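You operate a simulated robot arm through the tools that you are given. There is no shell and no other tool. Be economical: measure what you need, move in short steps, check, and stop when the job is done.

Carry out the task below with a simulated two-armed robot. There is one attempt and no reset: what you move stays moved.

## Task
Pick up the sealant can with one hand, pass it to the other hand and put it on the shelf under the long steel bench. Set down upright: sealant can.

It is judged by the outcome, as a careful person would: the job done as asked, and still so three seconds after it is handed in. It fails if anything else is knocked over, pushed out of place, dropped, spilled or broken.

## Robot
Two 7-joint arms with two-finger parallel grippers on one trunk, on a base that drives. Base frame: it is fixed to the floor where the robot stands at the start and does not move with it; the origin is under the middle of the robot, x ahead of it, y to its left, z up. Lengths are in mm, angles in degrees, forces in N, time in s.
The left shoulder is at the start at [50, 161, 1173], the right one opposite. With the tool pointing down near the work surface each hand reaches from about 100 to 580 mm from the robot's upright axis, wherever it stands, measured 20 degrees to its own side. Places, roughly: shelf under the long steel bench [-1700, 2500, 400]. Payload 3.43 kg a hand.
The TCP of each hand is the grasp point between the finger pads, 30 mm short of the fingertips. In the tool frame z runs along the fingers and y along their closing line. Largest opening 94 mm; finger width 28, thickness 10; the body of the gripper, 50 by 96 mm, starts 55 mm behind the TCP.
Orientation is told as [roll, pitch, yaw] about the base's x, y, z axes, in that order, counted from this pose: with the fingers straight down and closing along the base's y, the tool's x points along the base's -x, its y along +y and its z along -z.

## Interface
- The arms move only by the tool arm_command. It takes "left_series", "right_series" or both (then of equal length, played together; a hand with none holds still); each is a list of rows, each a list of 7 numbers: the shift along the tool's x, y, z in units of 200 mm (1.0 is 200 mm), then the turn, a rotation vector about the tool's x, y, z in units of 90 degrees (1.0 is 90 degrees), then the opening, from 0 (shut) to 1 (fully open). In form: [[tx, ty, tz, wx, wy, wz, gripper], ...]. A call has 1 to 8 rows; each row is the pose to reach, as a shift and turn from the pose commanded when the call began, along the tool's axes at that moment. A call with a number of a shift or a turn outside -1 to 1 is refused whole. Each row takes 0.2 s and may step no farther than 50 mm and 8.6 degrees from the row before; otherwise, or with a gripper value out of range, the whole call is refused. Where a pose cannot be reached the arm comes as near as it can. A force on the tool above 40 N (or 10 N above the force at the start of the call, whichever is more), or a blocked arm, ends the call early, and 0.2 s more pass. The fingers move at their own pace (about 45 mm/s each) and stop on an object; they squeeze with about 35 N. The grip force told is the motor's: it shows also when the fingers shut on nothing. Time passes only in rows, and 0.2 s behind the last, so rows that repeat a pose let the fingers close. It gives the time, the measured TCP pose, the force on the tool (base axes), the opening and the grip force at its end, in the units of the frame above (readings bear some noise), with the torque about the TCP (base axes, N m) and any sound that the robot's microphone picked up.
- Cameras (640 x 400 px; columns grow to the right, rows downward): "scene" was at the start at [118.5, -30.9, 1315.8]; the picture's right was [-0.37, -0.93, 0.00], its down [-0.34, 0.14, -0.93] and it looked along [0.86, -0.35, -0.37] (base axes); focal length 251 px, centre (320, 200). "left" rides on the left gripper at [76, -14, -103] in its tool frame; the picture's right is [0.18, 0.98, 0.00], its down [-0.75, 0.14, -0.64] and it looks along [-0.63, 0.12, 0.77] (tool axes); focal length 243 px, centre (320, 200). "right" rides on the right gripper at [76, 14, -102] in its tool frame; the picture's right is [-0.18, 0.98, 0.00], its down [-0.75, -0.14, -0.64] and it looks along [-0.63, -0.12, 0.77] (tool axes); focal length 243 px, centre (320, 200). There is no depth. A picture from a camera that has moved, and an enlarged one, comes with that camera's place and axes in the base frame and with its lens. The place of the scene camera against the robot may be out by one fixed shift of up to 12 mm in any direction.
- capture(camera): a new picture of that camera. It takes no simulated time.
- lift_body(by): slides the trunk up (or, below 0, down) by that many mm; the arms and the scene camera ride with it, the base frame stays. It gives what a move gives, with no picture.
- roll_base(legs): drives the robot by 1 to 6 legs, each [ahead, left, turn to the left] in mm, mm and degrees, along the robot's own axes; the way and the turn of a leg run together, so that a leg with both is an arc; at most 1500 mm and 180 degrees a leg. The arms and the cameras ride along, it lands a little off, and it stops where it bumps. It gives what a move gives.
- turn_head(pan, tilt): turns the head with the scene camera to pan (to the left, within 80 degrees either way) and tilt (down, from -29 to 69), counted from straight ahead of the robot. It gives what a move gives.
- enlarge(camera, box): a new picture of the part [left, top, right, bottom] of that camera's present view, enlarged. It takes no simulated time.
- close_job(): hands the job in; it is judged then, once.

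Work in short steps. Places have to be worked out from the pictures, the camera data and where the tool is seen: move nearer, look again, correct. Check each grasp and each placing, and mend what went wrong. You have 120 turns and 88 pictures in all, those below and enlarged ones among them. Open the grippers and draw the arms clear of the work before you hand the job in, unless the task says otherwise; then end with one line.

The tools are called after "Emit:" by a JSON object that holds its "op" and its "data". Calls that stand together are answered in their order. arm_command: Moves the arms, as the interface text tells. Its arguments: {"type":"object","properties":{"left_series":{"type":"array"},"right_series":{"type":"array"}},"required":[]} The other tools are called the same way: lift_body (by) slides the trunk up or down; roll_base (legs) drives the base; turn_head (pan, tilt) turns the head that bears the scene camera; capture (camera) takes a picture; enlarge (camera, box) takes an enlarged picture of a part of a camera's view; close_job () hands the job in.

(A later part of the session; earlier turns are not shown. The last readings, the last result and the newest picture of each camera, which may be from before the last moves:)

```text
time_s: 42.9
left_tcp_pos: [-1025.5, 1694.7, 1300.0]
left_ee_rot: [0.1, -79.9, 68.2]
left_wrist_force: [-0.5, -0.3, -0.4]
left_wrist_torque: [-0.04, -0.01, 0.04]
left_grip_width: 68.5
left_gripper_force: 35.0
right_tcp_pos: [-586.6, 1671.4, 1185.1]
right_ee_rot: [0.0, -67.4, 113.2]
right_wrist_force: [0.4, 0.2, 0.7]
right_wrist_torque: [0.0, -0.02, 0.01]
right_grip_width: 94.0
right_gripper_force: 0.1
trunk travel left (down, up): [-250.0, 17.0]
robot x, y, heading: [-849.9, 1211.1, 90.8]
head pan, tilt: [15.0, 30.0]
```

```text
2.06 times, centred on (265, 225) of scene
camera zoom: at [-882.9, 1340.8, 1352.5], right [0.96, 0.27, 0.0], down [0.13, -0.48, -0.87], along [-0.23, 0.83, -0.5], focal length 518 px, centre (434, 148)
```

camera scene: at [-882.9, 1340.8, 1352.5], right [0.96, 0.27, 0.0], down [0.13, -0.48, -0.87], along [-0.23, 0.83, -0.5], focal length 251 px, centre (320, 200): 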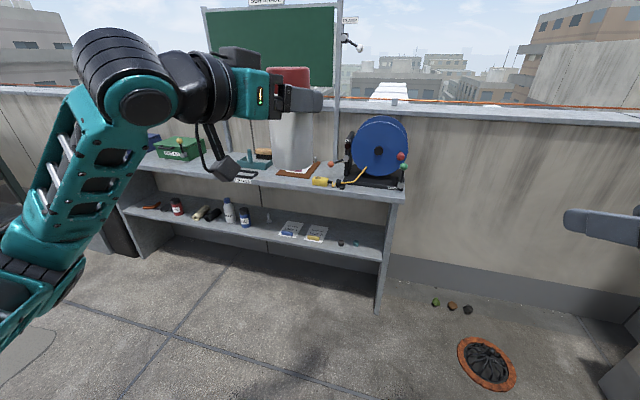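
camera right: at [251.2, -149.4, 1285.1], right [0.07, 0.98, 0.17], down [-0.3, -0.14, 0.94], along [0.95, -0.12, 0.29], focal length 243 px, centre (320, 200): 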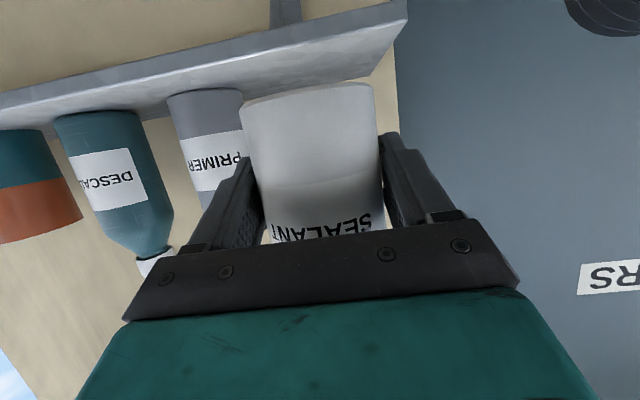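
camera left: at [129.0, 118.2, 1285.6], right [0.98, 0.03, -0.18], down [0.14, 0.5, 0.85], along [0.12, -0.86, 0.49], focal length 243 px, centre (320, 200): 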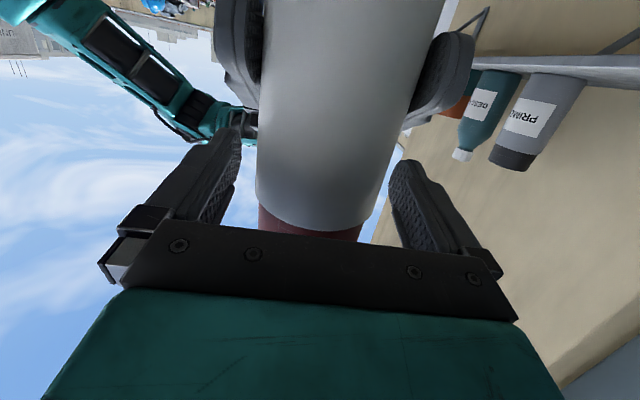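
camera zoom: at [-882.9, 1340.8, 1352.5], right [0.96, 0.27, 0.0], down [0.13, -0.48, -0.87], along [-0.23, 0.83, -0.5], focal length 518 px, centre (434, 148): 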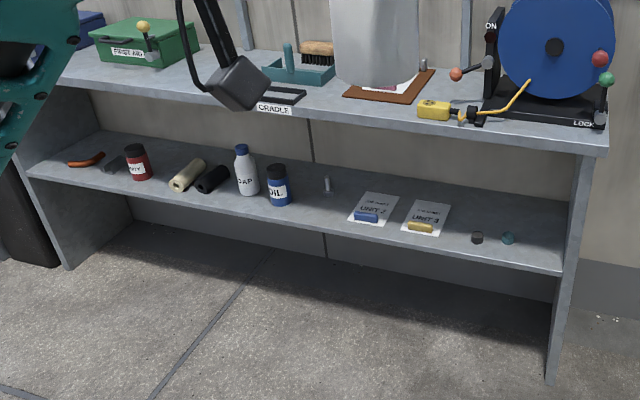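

Free spot on the shelf: between the OIL can (x≈-1690) and the left leaflet (x≈-1458), in front of a small spray, about x≈-1560. I drive forward, then sideways left, to stand in front of it.

Emit:
{"op": "roll_base", "data": {"legs": [[440, 0, -0.8], [0, 560, 0]]}}

Emit:
{"op": "turn_head", "data": {"pan": -5, "tilt": 45}}

Emit:
{"op": "capture", "data": {"camera": "scene"}}

```text
time_s: 50.5
left_tcp_pos: [-1565.8, 2141.5, 1300.7]
left_ee_rot: [0.1, -79.9, 66.7]
left_wrist_force: [-0.3, 0.2, 0.2]
left_wrist_torque: [-0.07, 0.01, -0.02]
left_grip_width: 68.7
left_gripper_force: 35.3
right_tcp_pos: [-1126.9, 2107.5, 1185.6]
right_ee_rot: [0.0, -67.4, 111.8]
right_wrist_force: [0.0, -0.3, -0.5]
right_wrist_torque: [-0.01, -0.02, -0.01]
right_grip_width: 94.0
right_gripper_force: 0.1
trunk travel left (down, up): [-250.0, 17.0]
robot x, y, heading: [-1398.8, 1649.4, 89.1]
head pan, tilt: [15.0, 30.0]
```

```text
time_s: 51.3
left_tcp_pos: [-1566.2, 2141.4, 1300.9]
left_ee_rot: [0.0, -80.0, 66.6]
left_wrist_force: [0.9, 0.3, -0.6]
left_wrist_torque: [0.01, 0.0, 0.01]
left_grip_width: 68.9
left_gripper_force: 35.1
right_tcp_pos: [-1126.4, 2107.0, 1185.2]
right_ee_rot: [0.0, -67.3, 111.8]
right_wrist_force: [0.6, 0.1, -0.1]
right_wrist_torque: [-0.02, -0.02, -0.01]
right_grip_width: 93.7
right_gripper_force: 0.0
trunk travel left (down, up): [-250.0, 17.0]
robot x, y, heading: [-1399.6, 1653.9, 89.1]
head pan, tilt: [-5.0, 45.0]
```

```text
56 pictures are left
camera scene: at [-1402.8, 1777.0, 1329.9], right [0.99, -0.1, 0.0], down [-0.07, -0.7, -0.71], along [0.07, 0.7, -0.71], focal length 251 px, centre (320, 200)
```

scene: 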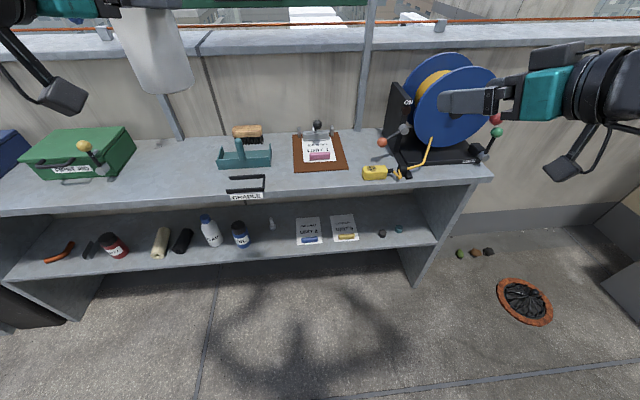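

Shelf z is roughly 415 with OIL near (-1676, 2440). I lower the trunk fully (hands stay short of the bench) and finish turning the left hand toward the bench, then look from lower down.

Emit:
{"op": "lift_body", "data": {"by": -250}}

Emit:
{"op": "turn_head", "data": {"pan": 0, "tilt": 40}}

Emit:
{"op": "capture", "data": {"camera": "scene"}}

```text
time_s: 53.9
left_tcp_pos: [-1566.2, 2141.7, 1050.8]
left_ee_rot: [0.1, -79.9, 66.5]
left_wrist_force: [-0.6, -0.7, -1.0]
left_wrist_torque: [-0.01, -0.02, -0.02]
left_grip_width: 68.4
left_gripper_force: 34.3
right_tcp_pos: [-1125.7, 2107.7, 934.7]
right_ee_rot: [0.0, -67.5, 111.7]
right_wrist_force: [-0.2, 0.0, 0.0]
right_wrist_torque: [-0.02, 0.0, 0.04]
right_grip_width: 94.1
right_gripper_force: 0.1
trunk travel left (down, up): [0.0, 267.0]
robot x, y, heading: [-1405.5, 1652.3, 89.2]
head pan, tilt: [-5.0, 45.0]
```

```text
time_s: 54.5
left_tcp_pos: [-1565.8, 2141.6, 1051.9]
left_ee_rot: [0.0, -79.9, 66.6]
left_wrist_force: [-0.8, 0.8, -1.0]
left_wrist_torque: [-0.07, 0.02, -0.02]
left_grip_width: 68.3
left_gripper_force: 35.2
right_tcp_pos: [-1127.3, 2107.4, 934.7]
right_ee_rot: [0.2, -67.4, 111.7]
right_wrist_force: [-0.1, 0.5, -0.1]
right_wrist_torque: [-0.02, 0.0, -0.04]
right_grip_width: 94.0
right_gripper_force: 0.1
trunk travel left (down, up): [0.0, 267.0]
robot x, y, heading: [-1403.7, 1653.1, 89.0]
head pan, tilt: [0.0, 40.0]
```

```text
55 pictures are left
camera scene: at [-1409.7, 1781.0, 1087.1], right [1.0, -0.02, 0.0], down [-0.01, -0.64, -0.77], along [0.01, 0.77, -0.64], focal length 251 px, centre (320, 200)
```

scene: 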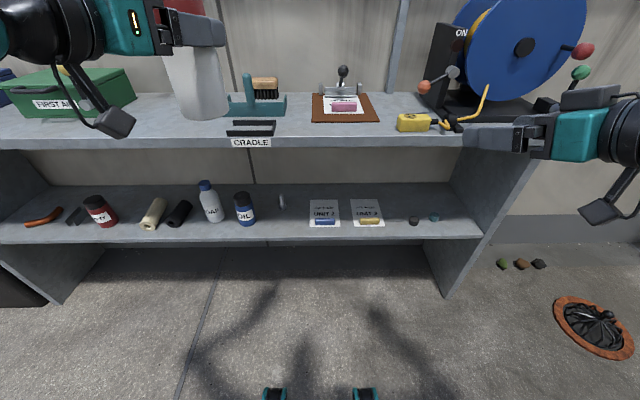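

Shelf top is about z 417 and its front edge about y 2377. The free gap spans x -1645 to -1442, so the target is can centre (-1545, 2445). I square the left hand to +y and start lowering it in front of the bench.

Emit:
{"op": "arm_command", "data": {"left_series": [[0.16, -0.015, 0.035, -0.05, 0, -0.0088, 0], [0.32, -0.03, 0.07, -0.1, 0, -0.0176, 0], [0.48, -0.044, 0.105, -0.15, 0, -0.0264, 0], [0.64, -0.058, 0.14, -0.2, 0, -0.035, 0], [0.807, -0.073, 0.175, -0.245, 0, -0.0433, 0]]}}

Emit:
{"op": "capture", "data": {"camera": "scene"}}

```text
time_s: 55.7
left_tcp_pos: [-1548.6, 2139.6, 886.6]
left_ee_rot: [0.2, -79.9, 88.8]
left_wrist_force: [-0.1, 0.1, 1.1]
left_wrist_torque: [-0.07, -0.01, 0.0]
left_grip_width: 68.5
left_gripper_force: 35.4
right_tcp_pos: [-1126.5, 2108.0, 936.1]
right_ee_rot: [0.1, -67.5, 111.6]
right_wrist_force: [-0.8, 0.6, -0.1]
right_wrist_torque: [0.02, 0.01, 0.03]
right_grip_width: 94.1
right_gripper_force: 0.0
trunk travel left (down, up): [0.0, 267.0]
robot x, y, heading: [-1403.5, 1653.6, 89.0]
head pan, tilt: [0.0, 40.0]
```

```text
54 pictures are left
camera scene: at [-1409.7, 1781.0, 1087.1], right [1.0, -0.02, 0.0], down [-0.01, -0.64, -0.77], along [0.01, 0.77, -0.64], focal length 251 px, centre (320, 200)
```

scene: 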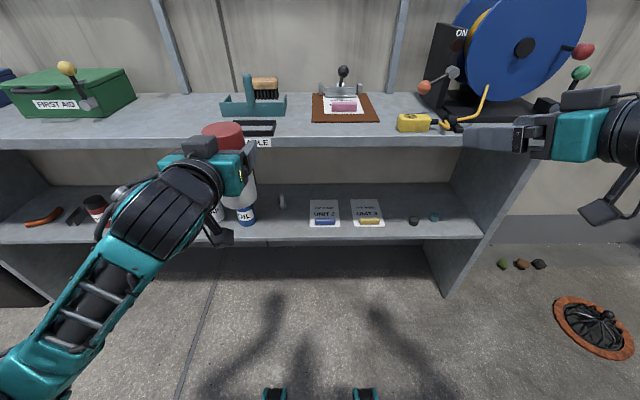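

Lowering goes well with the can still short of the bench front. I continue straight down another 165 mm.

Emit:
{"op": "arm_command", "data": {"left_series": [[0.203, 0, 0.036, 0, 0, 0, 0], [0.406, 0, 0.072, 0, 0, 0, 0], [0.61, 0, 0.108, 0, 0, 0, 0], [0.8125, 0, 0.1435, 0, 0, 0, 0]]}}

Emit:
{"op": "arm_command", "data": {"left_series": [[0.2, 0, 0.0355, 0, 0, 0, 0], [0.4, 0, 0.071, 0, 0, 0, 0], [0.6, 0, 0.106, 0, 0, 0, 0], [0.79, 0, 0.139, 0, 0, 0, 0]]}}

Emit:
{"op": "capture", "data": {"camera": "scene"}}

Emit:
{"op": "capture", "data": {"camera": "left"}}

```text
time_s: 56.7
left_tcp_pos: [-1549.3, 2140.6, 722.9]
left_ee_rot: [0.5, -79.9, 88.6]
left_wrist_force: [-0.3, -0.1, 0.4]
left_wrist_torque: [-0.02, 0.0, -0.01]
left_grip_width: 68.7
left_gripper_force: 35.0
right_tcp_pos: [-1127.0, 2107.5, 933.9]
right_ee_rot: [0.0, -67.4, 111.7]
right_wrist_force: [-0.5, -0.8, 0.4]
right_wrist_torque: [0.01, 0.0, -0.01]
right_grip_width: 94.3
right_gripper_force: 0.0
trunk travel left (down, up): [0.0, 267.0]
robot x, y, heading: [-1402.2, 1653.8, 89.3]
head pan, tilt: [0.0, 40.0]
```

```text
time_s: 57.8
left_tcp_pos: [-1602.1, 2136.7, 545.9]
left_ee_rot: [40.3, -75.1, 47.7]
left_wrist_force: [-0.3, -0.1, 0.9]
left_wrist_torque: [-0.04, -0.03, -0.01]
left_grip_width: 68.5
left_gripper_force: 34.8
right_tcp_pos: [-1126.0, 2108.0, 935.3]
right_ee_rot: [-0.1, -67.5, 111.9]
right_wrist_force: [-0.5, -1.4, 0.5]
right_wrist_torque: [0.01, 0.0, -0.02]
right_grip_width: 94.0
right_gripper_force: 0.0
trunk travel left (down, up): [0.0, 267.0]
robot x, y, heading: [-1408.7, 1653.4, 89.0]
head pan, tilt: [0.0, 40.0]
stopped in row 4 (left hand): the arm was blocked; the commanded pose is now the measured one
```

```text
53 pictures are left
camera scene: at [-1409.7, 1780.9, 1087.1], right [1.0, -0.02, 0.0], down [-0.01, -0.64, -0.77], along [0.01, 0.77, -0.64], focal length 251 px, centre (320, 200)
```

scene: 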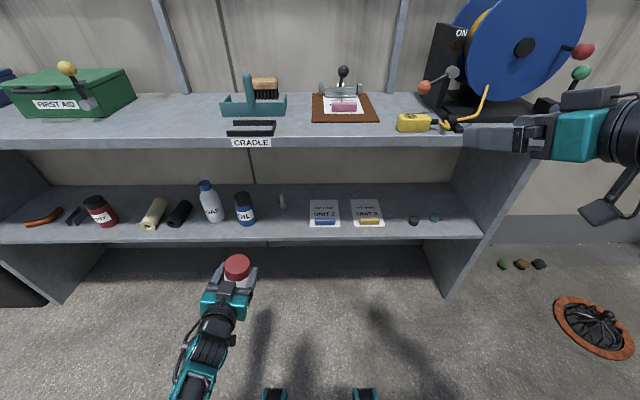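

```text
52 pictures are left
camera left: at [-1604.6, 2021.6, 490.6], right [-1.0, 0.02, -0.02], down [-0.02, -0.48, 0.88], along [0.01, 0.88, 0.48], focal length 243 px, centre (320, 200)
```

left: 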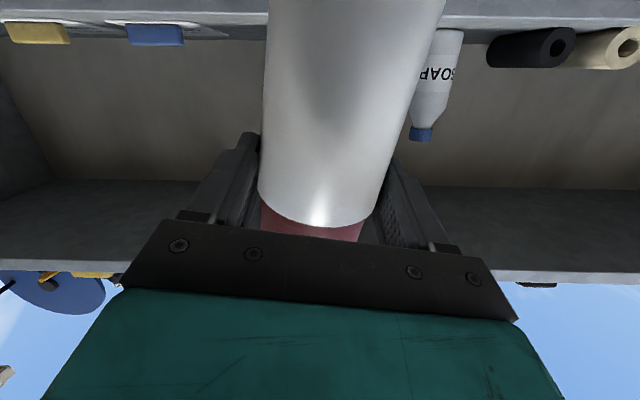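

The arm ran into its own limit while folded low; the can is still held but the hand rolled about 9°. I go back up 90 mm while undoing the roll.

Emit:
{"op": "arm_command", "data": {"left_series": [[-0.16, -0.064, -0.027, 0, 0, -0.035, 0], [-0.32, -0.128, -0.054, 0, 0, -0.07, 0], [-0.48, -0.192, -0.08, 0, 0, -0.105, 0]]}}

Emit:
{"op": "capture", "data": {"camera": "scene"}}

Emit:
{"op": "capture", "data": {"camera": "left"}}

```text
time_s: 58.8
left_tcp_pos: [-1576.5, 2134.7, 630.3]
left_ee_rot: [22.6, -77.6, 66.6]
left_wrist_force: [-0.1, -0.7, 0.4]
left_wrist_torque: [-0.01, 0.03, -0.01]
left_grip_width: 68.6
left_gripper_force: 34.7
right_tcp_pos: [-1126.8, 2107.0, 935.7]
right_ee_rot: [0.0, -67.5, 111.9]
right_wrist_force: [1.1, -0.5, 0.3]
right_wrist_torque: [-0.04, -0.01, -0.04]
right_grip_width: 94.3
right_gripper_force: 0.1
trunk travel left (down, up): [0.0, 267.0]
robot x, y, heading: [-1405.0, 1655.6, 88.9]
head pan, tilt: [0.0, 40.0]
stopped in row 3 (left hand): the arm was blocked; the commanded pose is now the measured one
```

```text
51 pictures are left
camera scene: at [-1409.9, 1781.0, 1087.1], right [1.0, -0.02, 0.0], down [-0.01, -0.64, -0.77], along [0.01, 0.77, -0.64], focal length 251 px, centre (320, 200)
```

scene: 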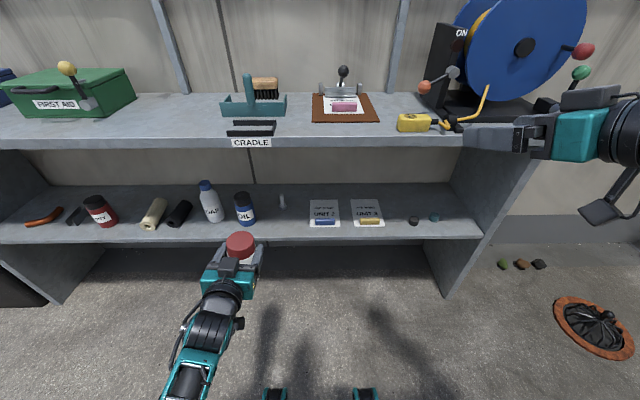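

```text
50 pictures are left
camera left: at [-1569.3, 2020.8, 575.3], right [-0.99, -0.01, -0.1], down [-0.08, -0.48, 0.87], along [-0.06, 0.88, 0.47], focal length 243 px, centre (320, 200)
```

left: 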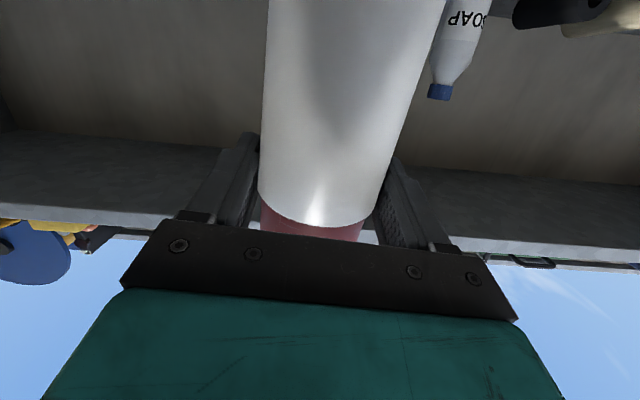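

Roll is mostly undone, but the folded elbow seems to be the obstacle. I extend the hand forward 150 mm, still short of the shelf edge and between shelf and bench top, to straighten the arm and remove the remaining roll.

Emit:
{"op": "arm_command", "data": {"left_series": [[-0.05, -0.028, 0.18, 0, 0, -0.013, 0], [-0.1, -0.055, 0.36, 0, 0, -0.026, 0], [-0.15, -0.083, 0.55, 0, 0, -0.038, 0], [-0.2, -0.11, 0.73, 0, 0, -0.051, 0]]}}

Emit:
{"op": "capture", "data": {"camera": "scene"}}

```text
time_s: 59.8
left_tcp_pos: [-1573.6, 2284.7, 634.2]
left_ee_rot: [14.2, -78.0, 76.3]
left_wrist_force: [-0.7, 0.8, -0.8]
left_wrist_torque: [-0.05, 0.01, -0.04]
left_grip_width: 68.6
left_gripper_force: 34.8
right_tcp_pos: [-1127.1, 2107.4, 935.1]
right_ee_rot: [0.0, -67.5, 111.8]
right_wrist_force: [0.2, -0.9, -0.3]
right_wrist_torque: [0.03, 0.0, -0.03]
right_grip_width: 94.1
right_gripper_force: 0.0
trunk travel left (down, up): [0.0, 267.0]
robot x, y, heading: [-1399.2, 1651.5, 88.8]
head pan, tilt: [0.0, 40.0]
```

```text
49 pictures are left
camera scene: at [-1410.1, 1781.2, 1087.0], right [1.0, -0.02, 0.0], down [-0.01, -0.64, -0.77], along [0.01, 0.77, -0.64], focal length 251 px, centre (320, 200)
```

scene: 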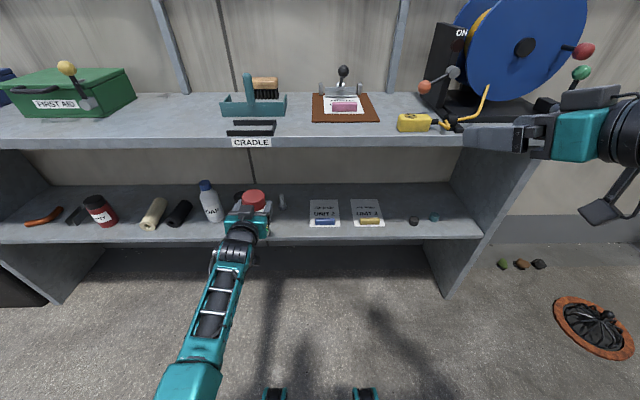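

The arm is freer now. I send a small holding correction to read the settled pose.

Emit:
{"op": "arm_command", "data": {"left_series": [[0, 0, 0, 0, 0, 0, 0], [0, 0, 0, 0, 0, 0, 0]]}}

Emit:
{"op": "capture", "data": {"camera": "left"}}

```text
time_s: 60.4
left_tcp_pos: [-1574.4, 2286.5, 636.3]
left_ee_rot: [13.9, -78.4, 76.7]
left_wrist_force: [0.7, -0.5, -0.5]
left_wrist_torque: [0.0, 0.01, 0.03]
left_grip_width: 68.6
left_gripper_force: 35.2
right_tcp_pos: [-1127.2, 2107.6, 936.5]
right_ee_rot: [0.0, -67.5, 111.7]
right_wrist_force: [-0.7, 0.9, 0.4]
right_wrist_torque: [0.01, -0.02, -0.01]
right_grip_width: 94.1
right_gripper_force: 0.0
trunk travel left (down, up): [0.0, 267.0]
robot x, y, heading: [-1403.7, 1654.3, 88.7]
head pan, tilt: [0.0, 40.0]
```

```text
48 pictures are left
camera left: at [-1561.4, 2172.5, 582.6], right [-0.99, -0.04, -0.13], down [-0.1, -0.48, 0.87], along [-0.1, 0.87, 0.47], focal length 243 px, centre (320, 200)
```

left: 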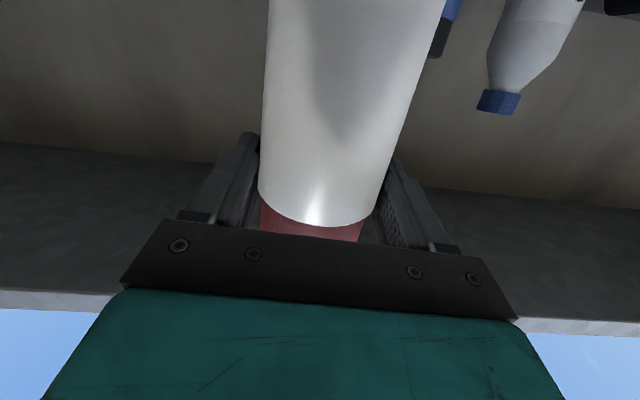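

Remaining roll is about 3°, and the hand is at (-1574, 2286, 636). I lower to z≈546 here, still short of the shelf edge, shifting 26 mm right and removing the roll.

Emit:
{"op": "arm_command", "data": {"left_series": [[0.11, -0.04, 0.022, 0, 0, -0.008, 0], [0.22, -0.08, 0.044, 0, 0, -0.016, 0], [0.33, -0.115, 0.066, 0, 0, -0.024, 0], [0.434, -0.1525, 0.087, 0, 0, -0.032, 0]]}}

Emit:
{"op": "capture", "data": {"camera": "left"}}

Emit:
{"op": "capture", "data": {"camera": "scene"}}

```text
time_s: 61.6
left_tcp_pos: [-1576.6, 2298.1, 552.7]
left_ee_rot: [12.4, -79.4, 79.9]
left_wrist_force: [0.6, 0.9, -0.3]
left_wrist_torque: [-0.03, 0.01, 0.01]
left_grip_width: 68.4
left_gripper_force: 34.9
right_tcp_pos: [-1127.3, 2107.2, 934.8]
right_ee_rot: [0.1, -67.4, 111.7]
right_wrist_force: [-0.5, 0.0, 0.0]
right_wrist_torque: [-0.04, -0.03, 0.0]
right_grip_width: 94.4
right_gripper_force: 0.1
trunk travel left (down, up): [0.0, 267.0]
robot x, y, heading: [-1402.1, 1653.5, 89.1]
head pan, tilt: [0.0, 40.0]
stopped in row 4 (left hand): the arm was blocked; the commanded pose is now the measured one
```

```text
47 pictures are left
camera left: at [-1560.4, 2182.9, 497.3], right [-0.99, -0.07, -0.14], down [-0.09, -0.5, 0.86], along [-0.13, 0.86, 0.49], focal length 243 px, centre (320, 200)
```

left: 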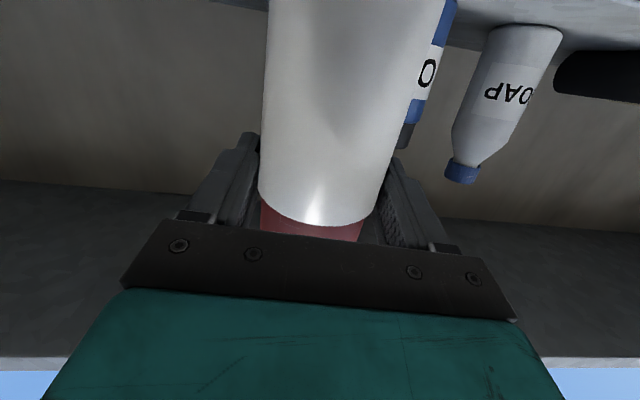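

```text
46 pictures are left
camera scene: at [-1409.8, 1781.1, 1087.1], right [1.0, -0.02, 0.0], down [-0.01, -0.64, -0.77], along [0.01, 0.77, -0.64], focal length 251 px, centre (320, 200)
```

scene: 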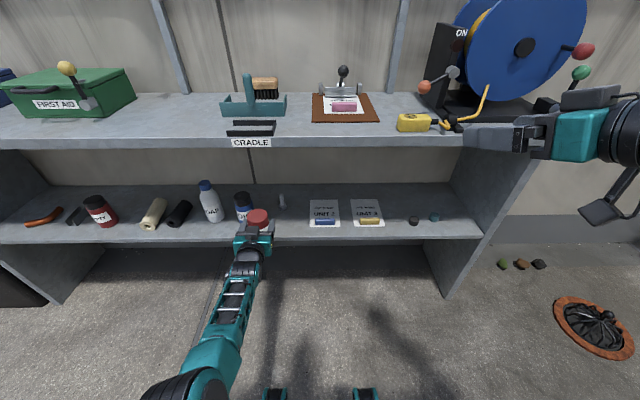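

The hand is at (-1577, 2298, 553), nearly level, with the can bottom about 33 mm above shelf level. The arm shape is good, so I use the base: 28 mm right, then 100 mm forward.

Emit:
{"op": "roll_base", "data": {"legs": [[0, -30, 0], [90, 0, 0]]}}

Emit:
{"op": "capture", "data": {"camera": "scene"}}

Emit:
{"op": "capture", "data": {"camera": "left"}}

```text
time_s: 63.2
left_tcp_pos: [-1543.5, 2384.1, 551.8]
left_ee_rot: [12.5, -79.6, 79.8]
left_wrist_force: [0.1, 0.2, 0.1]
left_wrist_torque: [-0.01, -0.02, 0.02]
left_grip_width: 68.1
left_gripper_force: 35.4
right_tcp_pos: [-1094.9, 2195.4, 935.6]
right_ee_rot: [0.0, -67.4, 111.8]
right_wrist_force: [-1.3, 0.8, 0.4]
right_wrist_torque: [-0.02, 0.01, -0.04]
right_grip_width: 93.9
right_gripper_force: 0.0
trunk travel left (down, up): [0.0, 267.0]
robot x, y, heading: [-1374.0, 1741.2, 89.4]
head pan, tilt: [0.0, 40.0]
```

```text
45 pictures are left
camera scene: at [-1377.9, 1869.6, 1087.1], right [1.0, -0.01, 0.0], down [-0.01, -0.64, -0.77], along [0.01, 0.77, -0.64], focal length 251 px, centre (320, 200)
```

scene: 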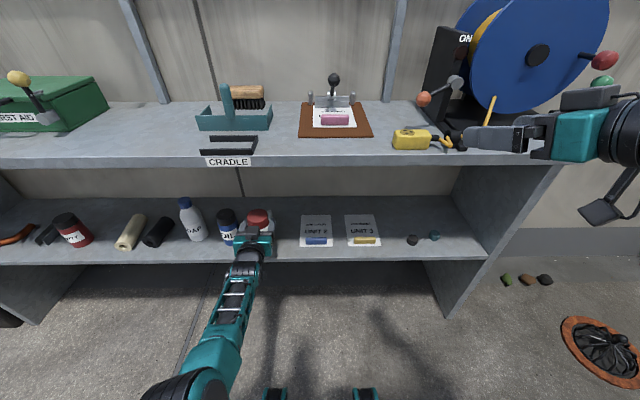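

```text
44 pictures are left
camera left: at [-1528.4, 2271.3, 497.4], right [-0.99, -0.07, -0.14], down [-0.09, -0.5, 0.86], along [-0.13, 0.86, 0.49], focal length 243 px, centre (320, 200)
```

left: 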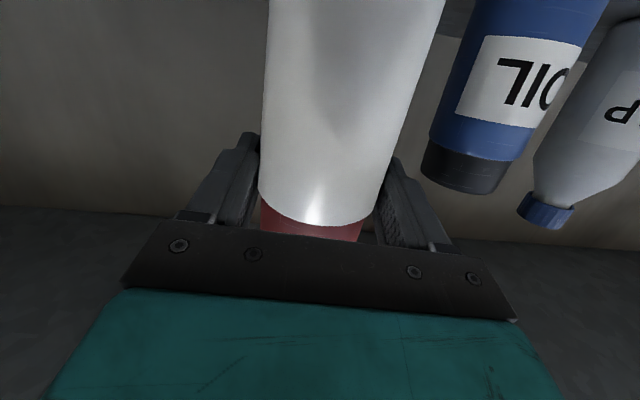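

Clearances: OIL's edge is at about -1634 and the leaflet's at about -1434, with the can at -1543. I drive forward another 60 mm.

Emit:
{"op": "roll_base", "data": {"legs": [[60, -5, 0]]}}

Emit:
{"op": "enlarge", "data": {"camera": "scene", "box": [160, 160, 400, 310]}}

Emit:
{"op": "capture", "data": {"camera": "left"}}

```text
time_s: 64.2
left_tcp_pos: [-1540.0, 2444.5, 554.6]
left_ee_rot: [12.9, -79.5, 79.6]
left_wrist_force: [0.2, -0.3, -0.4]
left_wrist_torque: [-0.03, 0.05, 0.01]
left_grip_width: 68.4
left_gripper_force: 35.1
right_tcp_pos: [-1089.8, 2254.3, 936.3]
right_ee_rot: [-0.1, -67.4, 111.7]
right_wrist_force: [-0.7, -0.8, 0.7]
right_wrist_torque: [0.01, 0.03, 0.03]
right_grip_width: 94.1
right_gripper_force: 0.1
trunk travel left (down, up): [0.0, 267.0]
robot x, y, heading: [-1365.8, 1800.5, 89.3]
head pan, tilt: [0.0, 40.0]
```

```text
2.67 times, centred on (280, 235) of scene
camera zoom: at [-1372.1, 1929.2, 1087.0], right [1.0, -0.01, 0.0], down [-0.01, -0.64, -0.77], along [0.01, 0.77, -0.64], focal length 669 px, centre (427, 107)
```

zoom: 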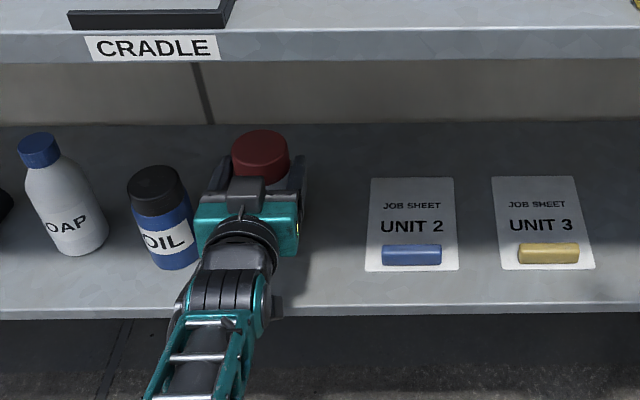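

```text
42 pictures are left
camera left: at [-1523.2, 2331.1, 497.6], right [-0.99, -0.07, -0.14], down [-0.09, -0.5, 0.86], along [-0.13, 0.86, 0.49], focal length 243 px, centre (320, 200)
```

left: 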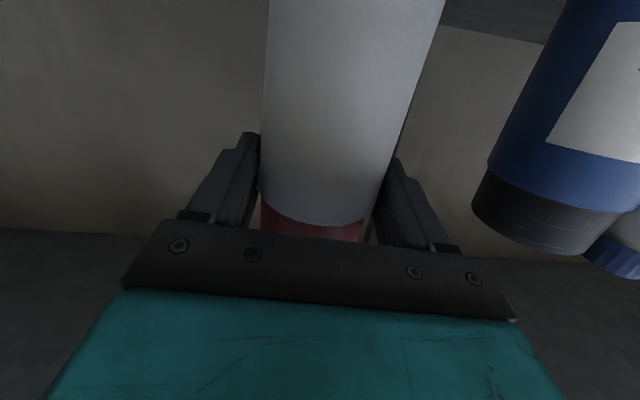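

The can hangs over the gap, about 10 mm behind the shelf's front edge. I nudge forward 15 mm, down 12 mm and take out the last 2.4° of roll.

Emit:
{"op": "arm_command", "data": {"left_series": [[0.023, -0.003, 0.042, 0, 0, -0.013, 0], [0.046, -0.005, 0.084, 0, 0, -0.027, 0]]}}

```text
time_s: 64.8
left_tcp_pos: [-1538.8, 2458.5, 540.9]
left_ee_rot: [-0.6, -79.7, 93.3]
left_wrist_force: [-1.2, 0.2, 0.1]
left_wrist_torque: [0.02, -0.01, 0.02]
left_grip_width: 68.2
left_gripper_force: 35.0
right_tcp_pos: [-1088.4, 2254.7, 935.4]
right_ee_rot: [-0.1, -67.5, 111.8]
right_wrist_force: [-0.2, 0.0, 0.3]
right_wrist_torque: [-0.01, 0.02, -0.02]
right_grip_width: 93.5
right_gripper_force: 0.1
trunk travel left (down, up): [0.0, 267.0]
robot x, y, heading: [-1365.5, 1801.4, 89.1]
head pan, tilt: [0.0, 40.0]
```

Now level (roll -0.6°, tilt 10.3°) at z 541. I lower in small steps, watching for contact.

Emit:
{"op": "arm_command", "data": {"left_series": [[0.02, 0, 0.0036, 0, 0, 0, 0], [0.039, 0, 0.0071, 0, 0, 0, 0], [0.059, 0, 0.0107, 0, 0, 0, 0], [0.074, 0, 0.0134, 0, 0, 0, 0]]}}

Emit:
{"op": "capture", "data": {"camera": "left"}}

Emit:
{"op": "enlarge", "data": {"camera": "scene", "box": [160, 160, 400, 310]}}

```text
time_s: 65.8
left_tcp_pos: [-1538.6, 2461.6, 534.6]
left_ee_rot: [0.3, -80.9, 92.6]
left_wrist_force: [1.5, -7.6, 28.1]
left_wrist_torque: [0.28, 0.0, 0.05]
left_grip_width: 67.7
left_gripper_force: 34.6
right_tcp_pos: [-1089.2, 2252.1, 937.4]
right_ee_rot: [0.0, -67.5, 111.9]
right_wrist_force: [-0.7, -0.3, -0.4]
right_wrist_torque: [-0.02, -0.01, -0.03]
right_grip_width: 93.8
right_gripper_force: 0.0
trunk travel left (down, up): [0.0, 267.0]
robot x, y, heading: [-1367.8, 1801.9, 89.2]
head pan, tilt: [0.0, 40.0]
```

```text
41 pictures are left
camera left: at [-1519.9, 2349.2, 476.6], right [-0.98, -0.08, -0.18], down [-0.12, -0.52, 0.85], along [-0.16, 0.85, 0.5], focal length 243 px, centre (320, 200)
```

left: 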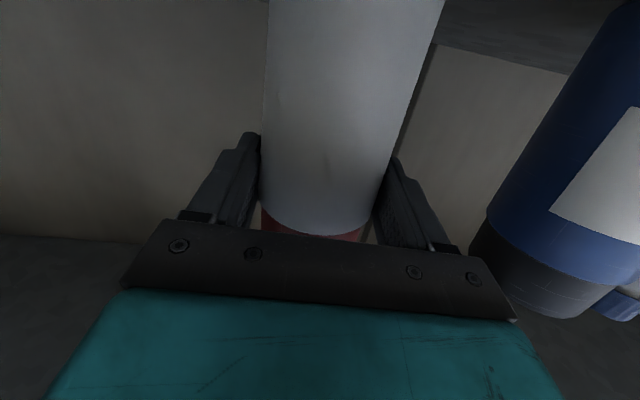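

```text
2.67 times, centred on (280, 235) of scene
camera zoom: at [-1371.3, 1926.1, 1087.7], right [1.0, -0.01, 0.0], down [-0.01, -0.64, -0.77], along [0.01, 0.77, -0.64], focal length 669 px, centre (427, 107)
```

zoom: 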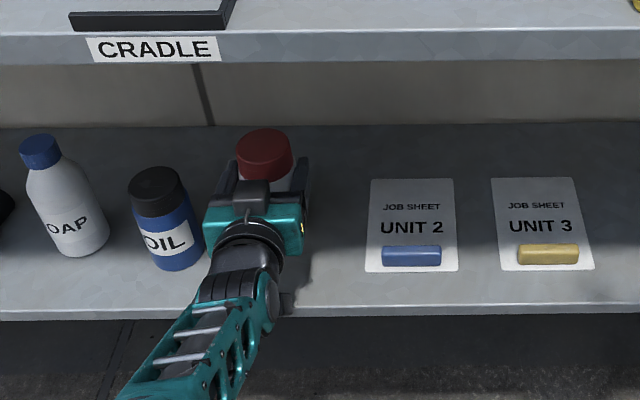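

Contact at z≈534 with 28 N up, so the shelf may be nearer z 432 than my estimate. I relieve the pressure and bring the right hand's camera lower to view the can base from the side before releasing.

Emit:
{"op": "arm_command", "data": {"left_series": [[-0.017, 0, -0.003, 0, 0, 0, 0], [-0.034, 0, -0.006, 0, 0, 0, 0], [-0.034, 0, -0.006, 0, 0, 0, 0], [-0.034, 0, -0.006, 0, 0, 0, 0], [-0.034, 0, -0.006, 0, 0, 0, 0]], "right_series": [[0.197, 0.022, 0.021, 0, 0, 0, 1], [0.394, 0.044, 0.043, 0, 0, 0, 1], [0.591, 0.066, 0.064, 0, 0, 0, 1], [0.788, 0.088, 0.086, 0, 0, 0, 1], [0.985, 0.11, 0.107, 0, 0, 0, 1]]}}

Emit:
{"op": "capture", "data": {"camera": "right"}}

```text
time_s: 67.2
left_tcp_pos: [-1538.9, 2458.9, 533.3]
left_ee_rot: [-0.6, -79.8, 93.4]
left_wrist_force: [-0.6, 1.6, -0.2]
left_wrist_torque: [0.02, 0.05, -0.03]
left_grip_width: 66.8
left_gripper_force: 34.5
right_tcp_pos: [-1023.7, 2177.1, 784.0]
right_ee_rot: [-16.5, -63.6, 124.6]
right_wrist_force: [-0.6, 0.1, -0.1]
right_wrist_torque: [-0.01, 0.0, 0.03]
right_grip_width: 94.2
right_gripper_force: 0.1
right hand out of reach, approached as far as the arm can: row 3, 4, 5
trunk travel left (down, up): [0.0, 267.0]
robot x, y, heading: [-1366.4, 1801.1, 89.1]
head pan, tilt: [0.0, 40.0]
stopped in row 5 (right hand): the arm was blocked; the commanded pose is now the measured one
```

```text
39 pictures are left
camera right: at [-991.4, 2054.5, 757.7], right [-0.96, -0.26, 0.04], down [0.1, -0.24, 0.97], along [-0.24, 0.94, 0.25], focal length 243 px, centre (320, 200)
```

right: 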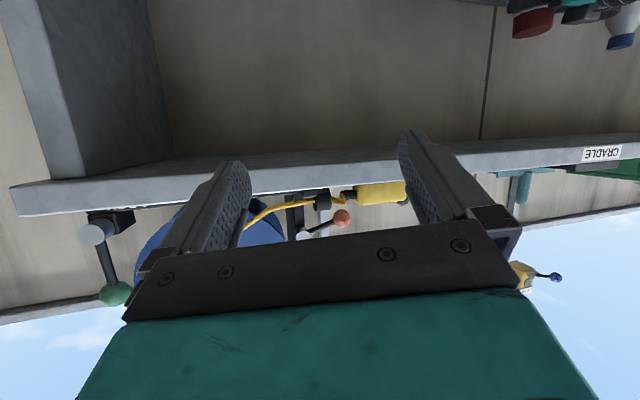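

The left hand now hangs free of load at z 533. The right camera only catches the can at its corner, so I tilt and turn the right hand for a better side view.

Emit:
{"op": "arm_command", "data": {"right_series": [[0, 0, 0, -0.05, 0.06, -0.024, 1], [0, 0, 0, -0.1, 0.12, -0.048, 1], [0, 0, 0, -0.15, 0.18, -0.072, 1], [0, 0, 0, -0.2, 0.24, -0.096, 1], [0, 0, 0, -0.25, 0.3, -0.12, 1]]}}

Emit:
{"op": "capture", "data": {"camera": "right"}}

Emit:
{"op": "capture", "data": {"camera": "left"}}

```text
time_s: 68.4
left_tcp_pos: [-1538.9, 2458.6, 533.4]
left_ee_rot: [-0.3, -79.9, 93.2]
left_wrist_force: [-0.6, 2.0, 1.8]
left_wrist_torque: [0.44, -0.01, 0.01]
left_grip_width: 66.8
left_gripper_force: 35.2
right_tcp_pos: [-1022.7, 2177.9, 784.8]
right_ee_rot: [-1.1, -35.4, 134.5]
right_wrist_force: [0.6, 0.6, -0.1]
right_wrist_torque: [0.01, 0.03, 0.01]
right_grip_width: 93.9
right_gripper_force: 0.0
right hand out of reach, approached as far as the arm can: row 3
trunk travel left (down, up): [0.0, 267.0]
robot x, y, heading: [-1366.4, 1802.8, 89.4]
head pan, tilt: [0.0, 40.0]
```

```text
38 pictures are left
camera right: at [-949.5, 2079.7, 823.2], right [-0.81, -0.57, 0.09], down [-0.08, 0.26, 0.96], along [-0.58, 0.78, -0.26], focal length 243 px, centre (320, 200)
```

right: 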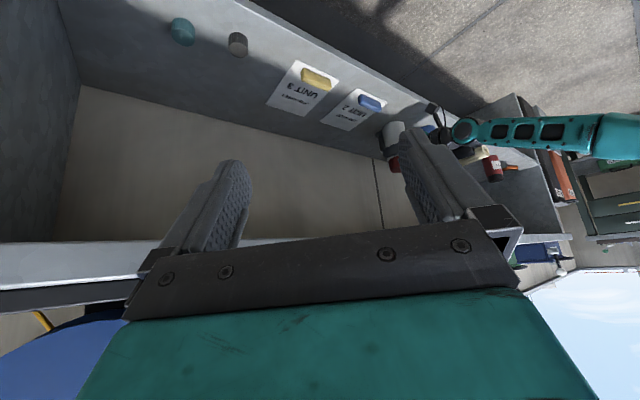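

```text
37 pictures are left
camera left: at [-1519.5, 2346.4, 477.9], right [-0.98, -0.08, -0.18], down [-0.12, -0.5, 0.86], along [-0.16, 0.86, 0.48], focal length 243 px, centre (320, 200)
```

left: 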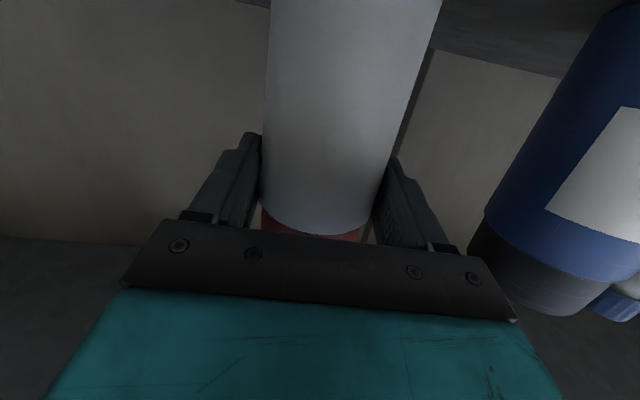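

The can is partly hidden by the right hand's finger. I shut the right gripper and zoom there.

Emit:
{"op": "arm_command", "data": {"right_series": [[0, 0, 0, 0, 0, 0, 0], [0, 0, 0, 0, 0, 0, 0], [0, 0, 0, 0, 0, 0, 0], [0, 0, 0, 0, 0, 0, 0], [0, 0, 0, 0, 0, 0, 0]]}}

Emit:
{"op": "enlarge", "data": {"camera": "right", "box": [340, 80, 500, 180]}}

```text
time_s: 69.6
left_tcp_pos: [-1538.6, 2457.9, 533.7]
left_ee_rot: [-0.4, -79.7, 93.2]
left_wrist_force: [-0.4, 1.0, 5.3]
left_wrist_torque: [0.12, 0.07, 0.06]
left_grip_width: 66.5
left_gripper_force: 34.5
right_tcp_pos: [-1022.7, 2177.4, 784.7]
right_ee_rot: [-1.2, -35.4, 134.3]
right_wrist_force: [-0.2, 0.5, -1.1]
right_wrist_torque: [0.01, -0.02, 0.02]
right_grip_width: 0.0
right_gripper_force: 10.4
trunk travel left (down, up): [0.0, 267.0]
robot x, y, heading: [-1363.8, 1800.6, 89.5]
head pan, tilt: [0.0, 40.0]
```

```text
4.00 times, centred on (420, 130) of right
camera zoom: at [-949.8, 2078.1, 823.5], right [-0.82, -0.57, 0.09], down [-0.08, 0.26, 0.96], along [-0.57, 0.78, -0.26], focal length 970 px, centre (-80, 480)
```

zoom: 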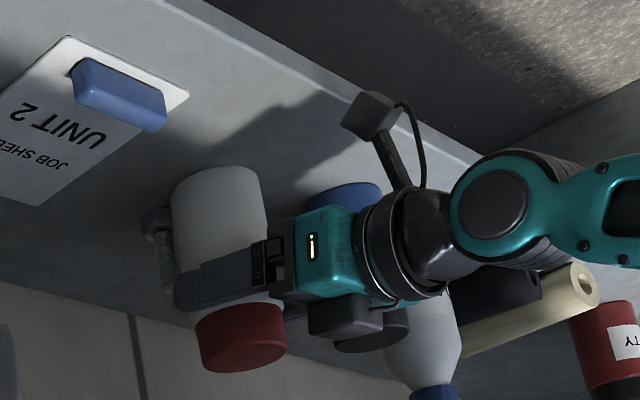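

The side view shows the can standing on the shelf in the gap, with the small spray just clear behind it; the light upward force (~5 N) confirms it rests on the shelf. I open the left hand in place.

Emit:
{"op": "arm_command", "data": {"left_series": [[0, 0, 0, 0, 0, 0, 0.85], [0, 0, 0, 0, 0, 0, 0.85], [0, 0, 0, 0, 0, 0, 0.9], [0, 0, 0, 0, 0, 0, 0.9]]}}

Emit:
{"op": "enlarge", "data": {"camera": "right", "box": [340, 80, 500, 180]}}

Emit:
{"op": "capture", "data": {"camera": "left"}}

```text
time_s: 70.6
left_tcp_pos: [-1539.1, 2458.2, 534.4]
left_ee_rot: [-0.5, -79.6, 93.3]
left_wrist_force: [0.0, 0.4, 0.6]
left_wrist_torque: [0.0, -0.02, 0.0]
left_grip_width: 84.8
left_gripper_force: 0.2
right_tcp_pos: [-1023.2, 2177.3, 784.4]
right_ee_rot: [-1.1, -35.4, 134.5]
right_wrist_force: [0.3, -0.1, 0.1]
right_wrist_torque: [0.04, -0.01, -0.04]
right_grip_width: 0.0
right_gripper_force: 33.0
trunk travel left (down, up): [0.0, 267.0]
robot x, y, heading: [-1366.8, 1797.2, 89.3]
head pan, tilt: [0.0, 40.0]
```

```text
4.00 times, centred on (420, 130) of right
camera zoom: at [-949.9, 2078.4, 823.3], right [-0.82, -0.57, 0.09], down [-0.08, 0.26, 0.96], along [-0.57, 0.78, -0.26], focal length 970 px, centre (-80, 480)
```

zoom: 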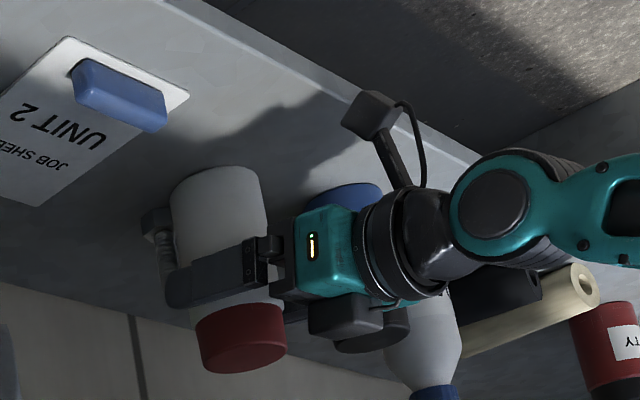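

```text
34 pictures are left
camera left: at [-1519.6, 2345.4, 477.3], right [-0.98, -0.08, -0.18], down [-0.12, -0.5, 0.86], along [-0.16, 0.86, 0.48], focal length 243 px, centre (320, 200)
```

left: 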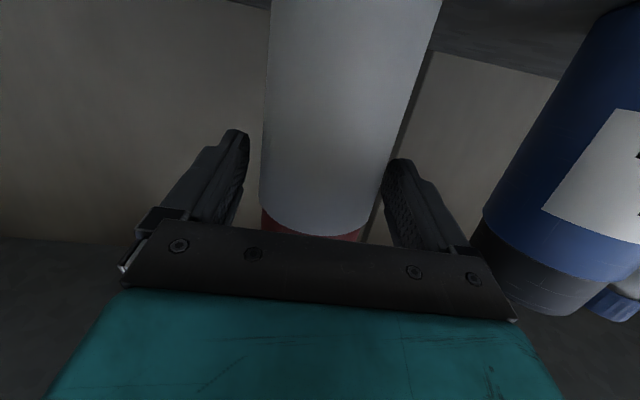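

The can stands unmoved after opening. One finger is close to it, so I shift the hand 5 mm left, check, and then back away with the base.

Emit:
{"op": "arm_command", "data": {"left_series": [[0, 0.013, 0, 0, 0, 0, 1], [0, 0.025, 0, 0, 0, 0, 1], [0, 0.025, 0, 0, 0, 0, 1]]}}

Emit:
{"op": "capture", "data": {"camera": "left"}}

```text
time_s: 71.4
left_tcp_pos: [-1544.5, 2458.3, 532.5]
left_ee_rot: [-0.5, -79.7, 93.1]
left_wrist_force: [1.0, -0.2, 0.6]
left_wrist_torque: [0.03, -0.01, -0.04]
left_grip_width: 93.8
left_gripper_force: 0.1
right_tcp_pos: [-1022.8, 2176.5, 786.1]
right_ee_rot: [-1.3, -35.4, 134.3]
right_wrist_force: [1.0, -1.0, -0.8]
right_wrist_torque: [-0.04, -0.02, 0.0]
right_grip_width: 0.0
right_gripper_force: 32.8
trunk travel left (down, up): [0.0, 267.0]
robot x, y, heading: [-1365.5, 1800.2, 89.2]
head pan, tilt: [0.0, 40.0]
```

```text
33 pictures are left
camera left: at [-1524.5, 2345.7, 477.5], right [-0.98, -0.08, -0.18], down [-0.12, -0.5, 0.86], along [-0.16, 0.86, 0.48], focal length 243 px, centre (320, 200)
```

left: 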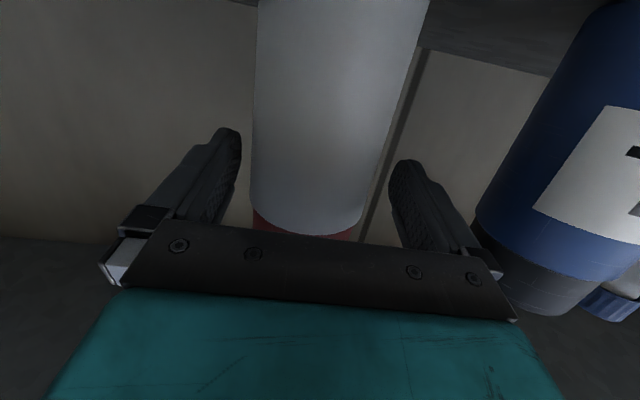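

Both fingers are clear of the can. I back the base straight off.

Emit:
{"op": "roll_base", "data": {"legs": [[-250, 0, 0]]}}

Emit:
{"op": "capture", "data": {"camera": "scene"}}

Emit:
{"op": "capture", "data": {"camera": "left"}}

```text
time_s: 73.2
left_tcp_pos: [-1543.9, 2207.4, 533.8]
left_ee_rot: [-0.7, -79.7, 92.8]
left_wrist_force: [0.1, 1.3, -0.5]
left_wrist_torque: [0.02, 0.0, 0.02]
left_grip_width: 93.8
left_gripper_force: 0.0
right_tcp_pos: [-1024.7, 1924.1, 784.7]
right_ee_rot: [-1.2, -35.4, 133.9]
right_wrist_force: [-0.2, -0.3, 0.2]
right_wrist_torque: [0.0, 0.01, 0.04]
right_grip_width: 0.0
right_gripper_force: 33.1
trunk travel left (down, up): [0.0, 267.0]
robot x, y, heading: [-1375.4, 1550.5, 88.7]
head pan, tilt: [0.0, 40.0]
```

```text
32 pictures are left
camera scene: at [-1375.6, 1677.5, 1087.1], right [1.0, -0.02, 0.0], down [-0.01, -0.64, -0.77], along [0.02, 0.77, -0.64], focal length 251 px, centre (320, 200)
```

scene: 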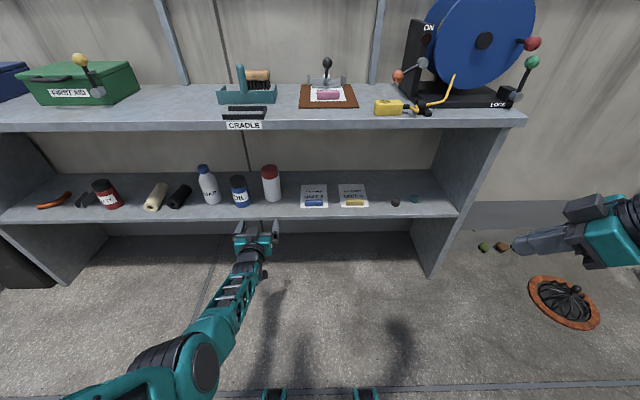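

```text
31 pictures are left
camera left: at [-1524.6, 2095.9, 477.5], right [-0.98, -0.07, -0.18], down [-0.12, -0.5, 0.86], along [-0.15, 0.86, 0.48], focal length 243 px, centre (320, 200)
```

left: 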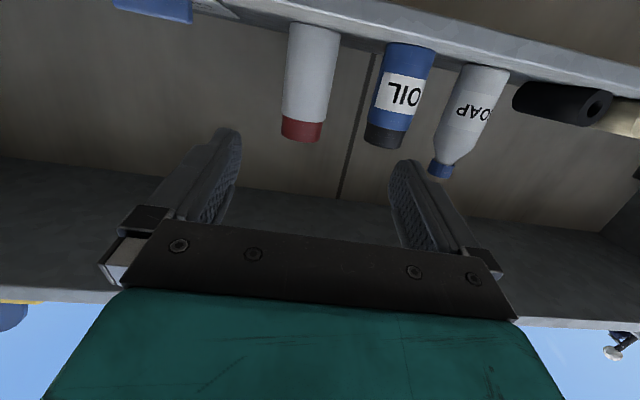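

The can stands upright beside OIL. I zoom in to check that the small item behind it is undisturbed.

Emit:
{"op": "enlarge", "data": {"camera": "scene", "box": [190, 140, 350, 240]}}

Emit:
{"op": "enlarge", "data": {"camera": "right", "box": [340, 60, 580, 210]}}

```text
4.00 times, centred on (270, 190) of scene
camera zoom: at [-1375.6, 1677.5, 1087.1], right [1.0, -0.02, 0.0], down [-0.01, -0.64, -0.77], along [0.02, 0.77, -0.64], focal length 1003 px, centre (520, 240)
```

zoom: 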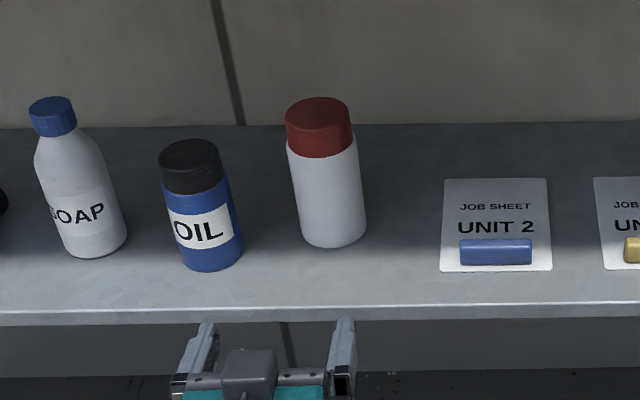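

```text
2.67 times, centred on (460, 135) of right
camera zoom: at [-952.2, 1823.8, 823.3], right [-0.82, -0.56, 0.09], down [-0.07, 0.26, 0.96], along [-0.57, 0.78, -0.26], focal length 647 px, centre (-53, 373)
```

zoom: 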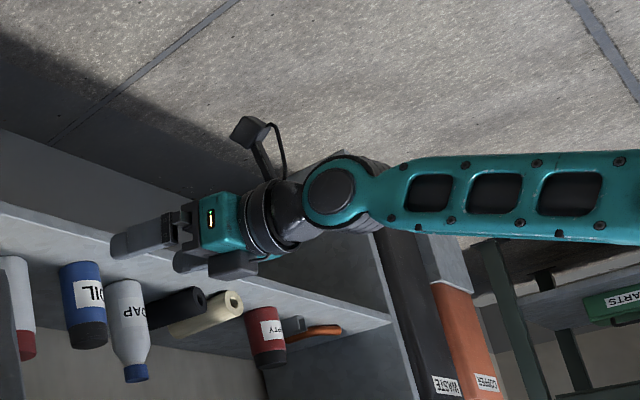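

The small item is hidden behind the can from here. I move the base right for one side view.

Emit:
{"op": "roll_base", "data": {"legs": [[-60, -350, 0]]}}

Emit:
{"op": "turn_head", "data": {"pan": 30, "tilt": 35}}

Emit:
{"op": "enlarge", "data": {"camera": "scene", "box": [220, 120, 420, 245]}}

```text
time_s: 77.0
left_tcp_pos: [-1188.9, 2141.7, 533.3]
left_ee_rot: [-0.7, -79.7, 93.0]
left_wrist_force: [-0.1, 1.1, 0.1]
left_wrist_torque: [0.02, -0.01, 0.01]
left_grip_width: 94.2
left_gripper_force: 0.0
right_tcp_pos: [-670.1, 1857.4, 785.3]
right_ee_rot: [-1.3, -35.4, 134.2]
right_wrist_force: [-1.3, 0.5, 1.2]
right_wrist_torque: [-0.02, -0.01, 0.03]
right_grip_width: 0.0
right_gripper_force: 32.9
trunk travel left (down, up): [0.0, 267.0]
robot x, y, heading: [-1012.6, 1478.3, 89.0]
head pan, tilt: [0.0, 40.0]
```

```text
time_s: 77.9
left_tcp_pos: [-1187.8, 2139.4, 533.1]
left_ee_rot: [-0.4, -79.8, 93.0]
left_wrist_force: [0.1, -0.9, 0.4]
left_wrist_torque: [0.02, 0.02, 0.0]
left_grip_width: 94.1
left_gripper_force: 0.0
right_tcp_pos: [-668.3, 1858.2, 783.9]
right_ee_rot: [-1.2, -35.4, 134.2]
right_wrist_force: [0.2, -0.5, -0.1]
right_wrist_torque: [0.01, 0.0, -0.02]
right_grip_width: 0.0
right_gripper_force: 33.5
trunk travel left (down, up): [0.0, 267.0]
robot x, y, heading: [-1012.4, 1482.3, 88.9]
head pan, tilt: [30.0, 35.0]
```

```text
3.20 times, centred on (320, 182) of scene
camera zoom: at [-1063.7, 1602.2, 1094.7], right [0.88, 0.48, 0.0], down [0.28, -0.5, -0.82], along [-0.4, 0.72, -0.57], focal length 802 px, centre (320, 256)
```

zoom: 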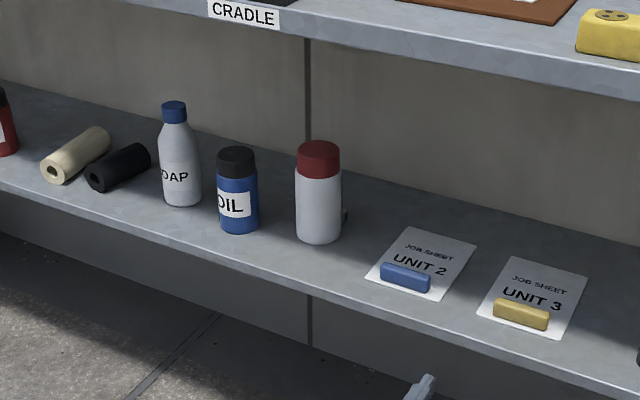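

Only the foot of the small item shows past the can. I slide a bit farther right to be sure.

Emit:
{"op": "roll_base", "data": {"legs": [[0, -350, 0]]}}

Emit:
{"op": "turn_head", "data": {"pan": 45, "tilt": 28}}

Emit:
{"op": "enlarge", "data": {"camera": "scene", "box": [240, 140, 400, 240]}}

```text
time_s: 81.5
left_tcp_pos: [-839.0, 2134.0, 533.3]
left_ee_rot: [-0.5, -79.7, 92.8]
left_wrist_force: [0.6, 0.9, 0.3]
left_wrist_torque: [0.01, -0.01, -0.01]
left_grip_width: 94.1
left_gripper_force: 0.0
right_tcp_pos: [-320.3, 1849.1, 785.4]
right_ee_rot: [-1.3, -35.4, 133.9]
right_wrist_force: [0.6, 0.2, -0.6]
right_wrist_torque: [-0.02, -0.02, 0.0]
right_grip_width: 0.4
right_gripper_force: 32.9
trunk travel left (down, up): [0.0, 267.0]
robot x, y, heading: [-664.1, 1478.0, 88.8]
head pan, tilt: [30.0, 35.0]
```

```text
time_s: 82.3
left_tcp_pos: [-839.8, 2134.5, 533.6]
left_ee_rot: [-0.5, -79.7, 92.8]
left_wrist_force: [-0.2, 0.1, -0.5]
left_wrist_torque: [0.03, 0.01, 0.0]
left_grip_width: 93.9
left_gripper_force: 0.1
right_tcp_pos: [-321.1, 1848.9, 783.9]
right_ee_rot: [-1.2, -35.5, 133.9]
right_wrist_force: [1.2, 0.3, 0.4]
right_wrist_torque: [0.02, 0.0, 0.02]
right_grip_width: 0.0
right_gripper_force: 33.3
trunk travel left (down, up): [0.0, 267.0]
robot x, y, heading: [-669.6, 1472.5, 88.6]
head pan, tilt: [45.0, 28.0]
```

```text
4.00 times, centred on (320, 190) of scene
camera zoom: at [-737.4, 1583.9, 1105.6], right [0.72, 0.69, 0.0], down [0.32, -0.34, -0.88], along [-0.61, 0.64, -0.47], focal length 1003 px, centre (320, 240)
```

zoom: 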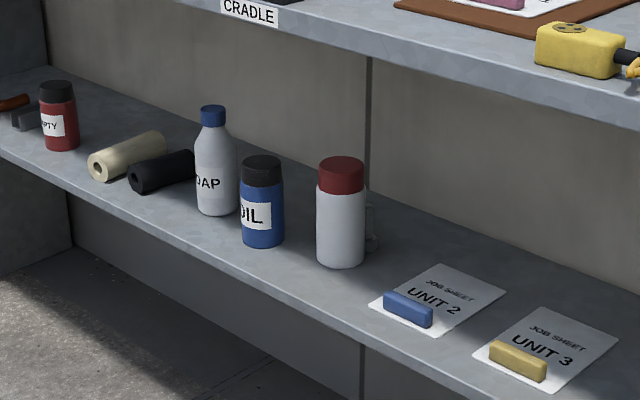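

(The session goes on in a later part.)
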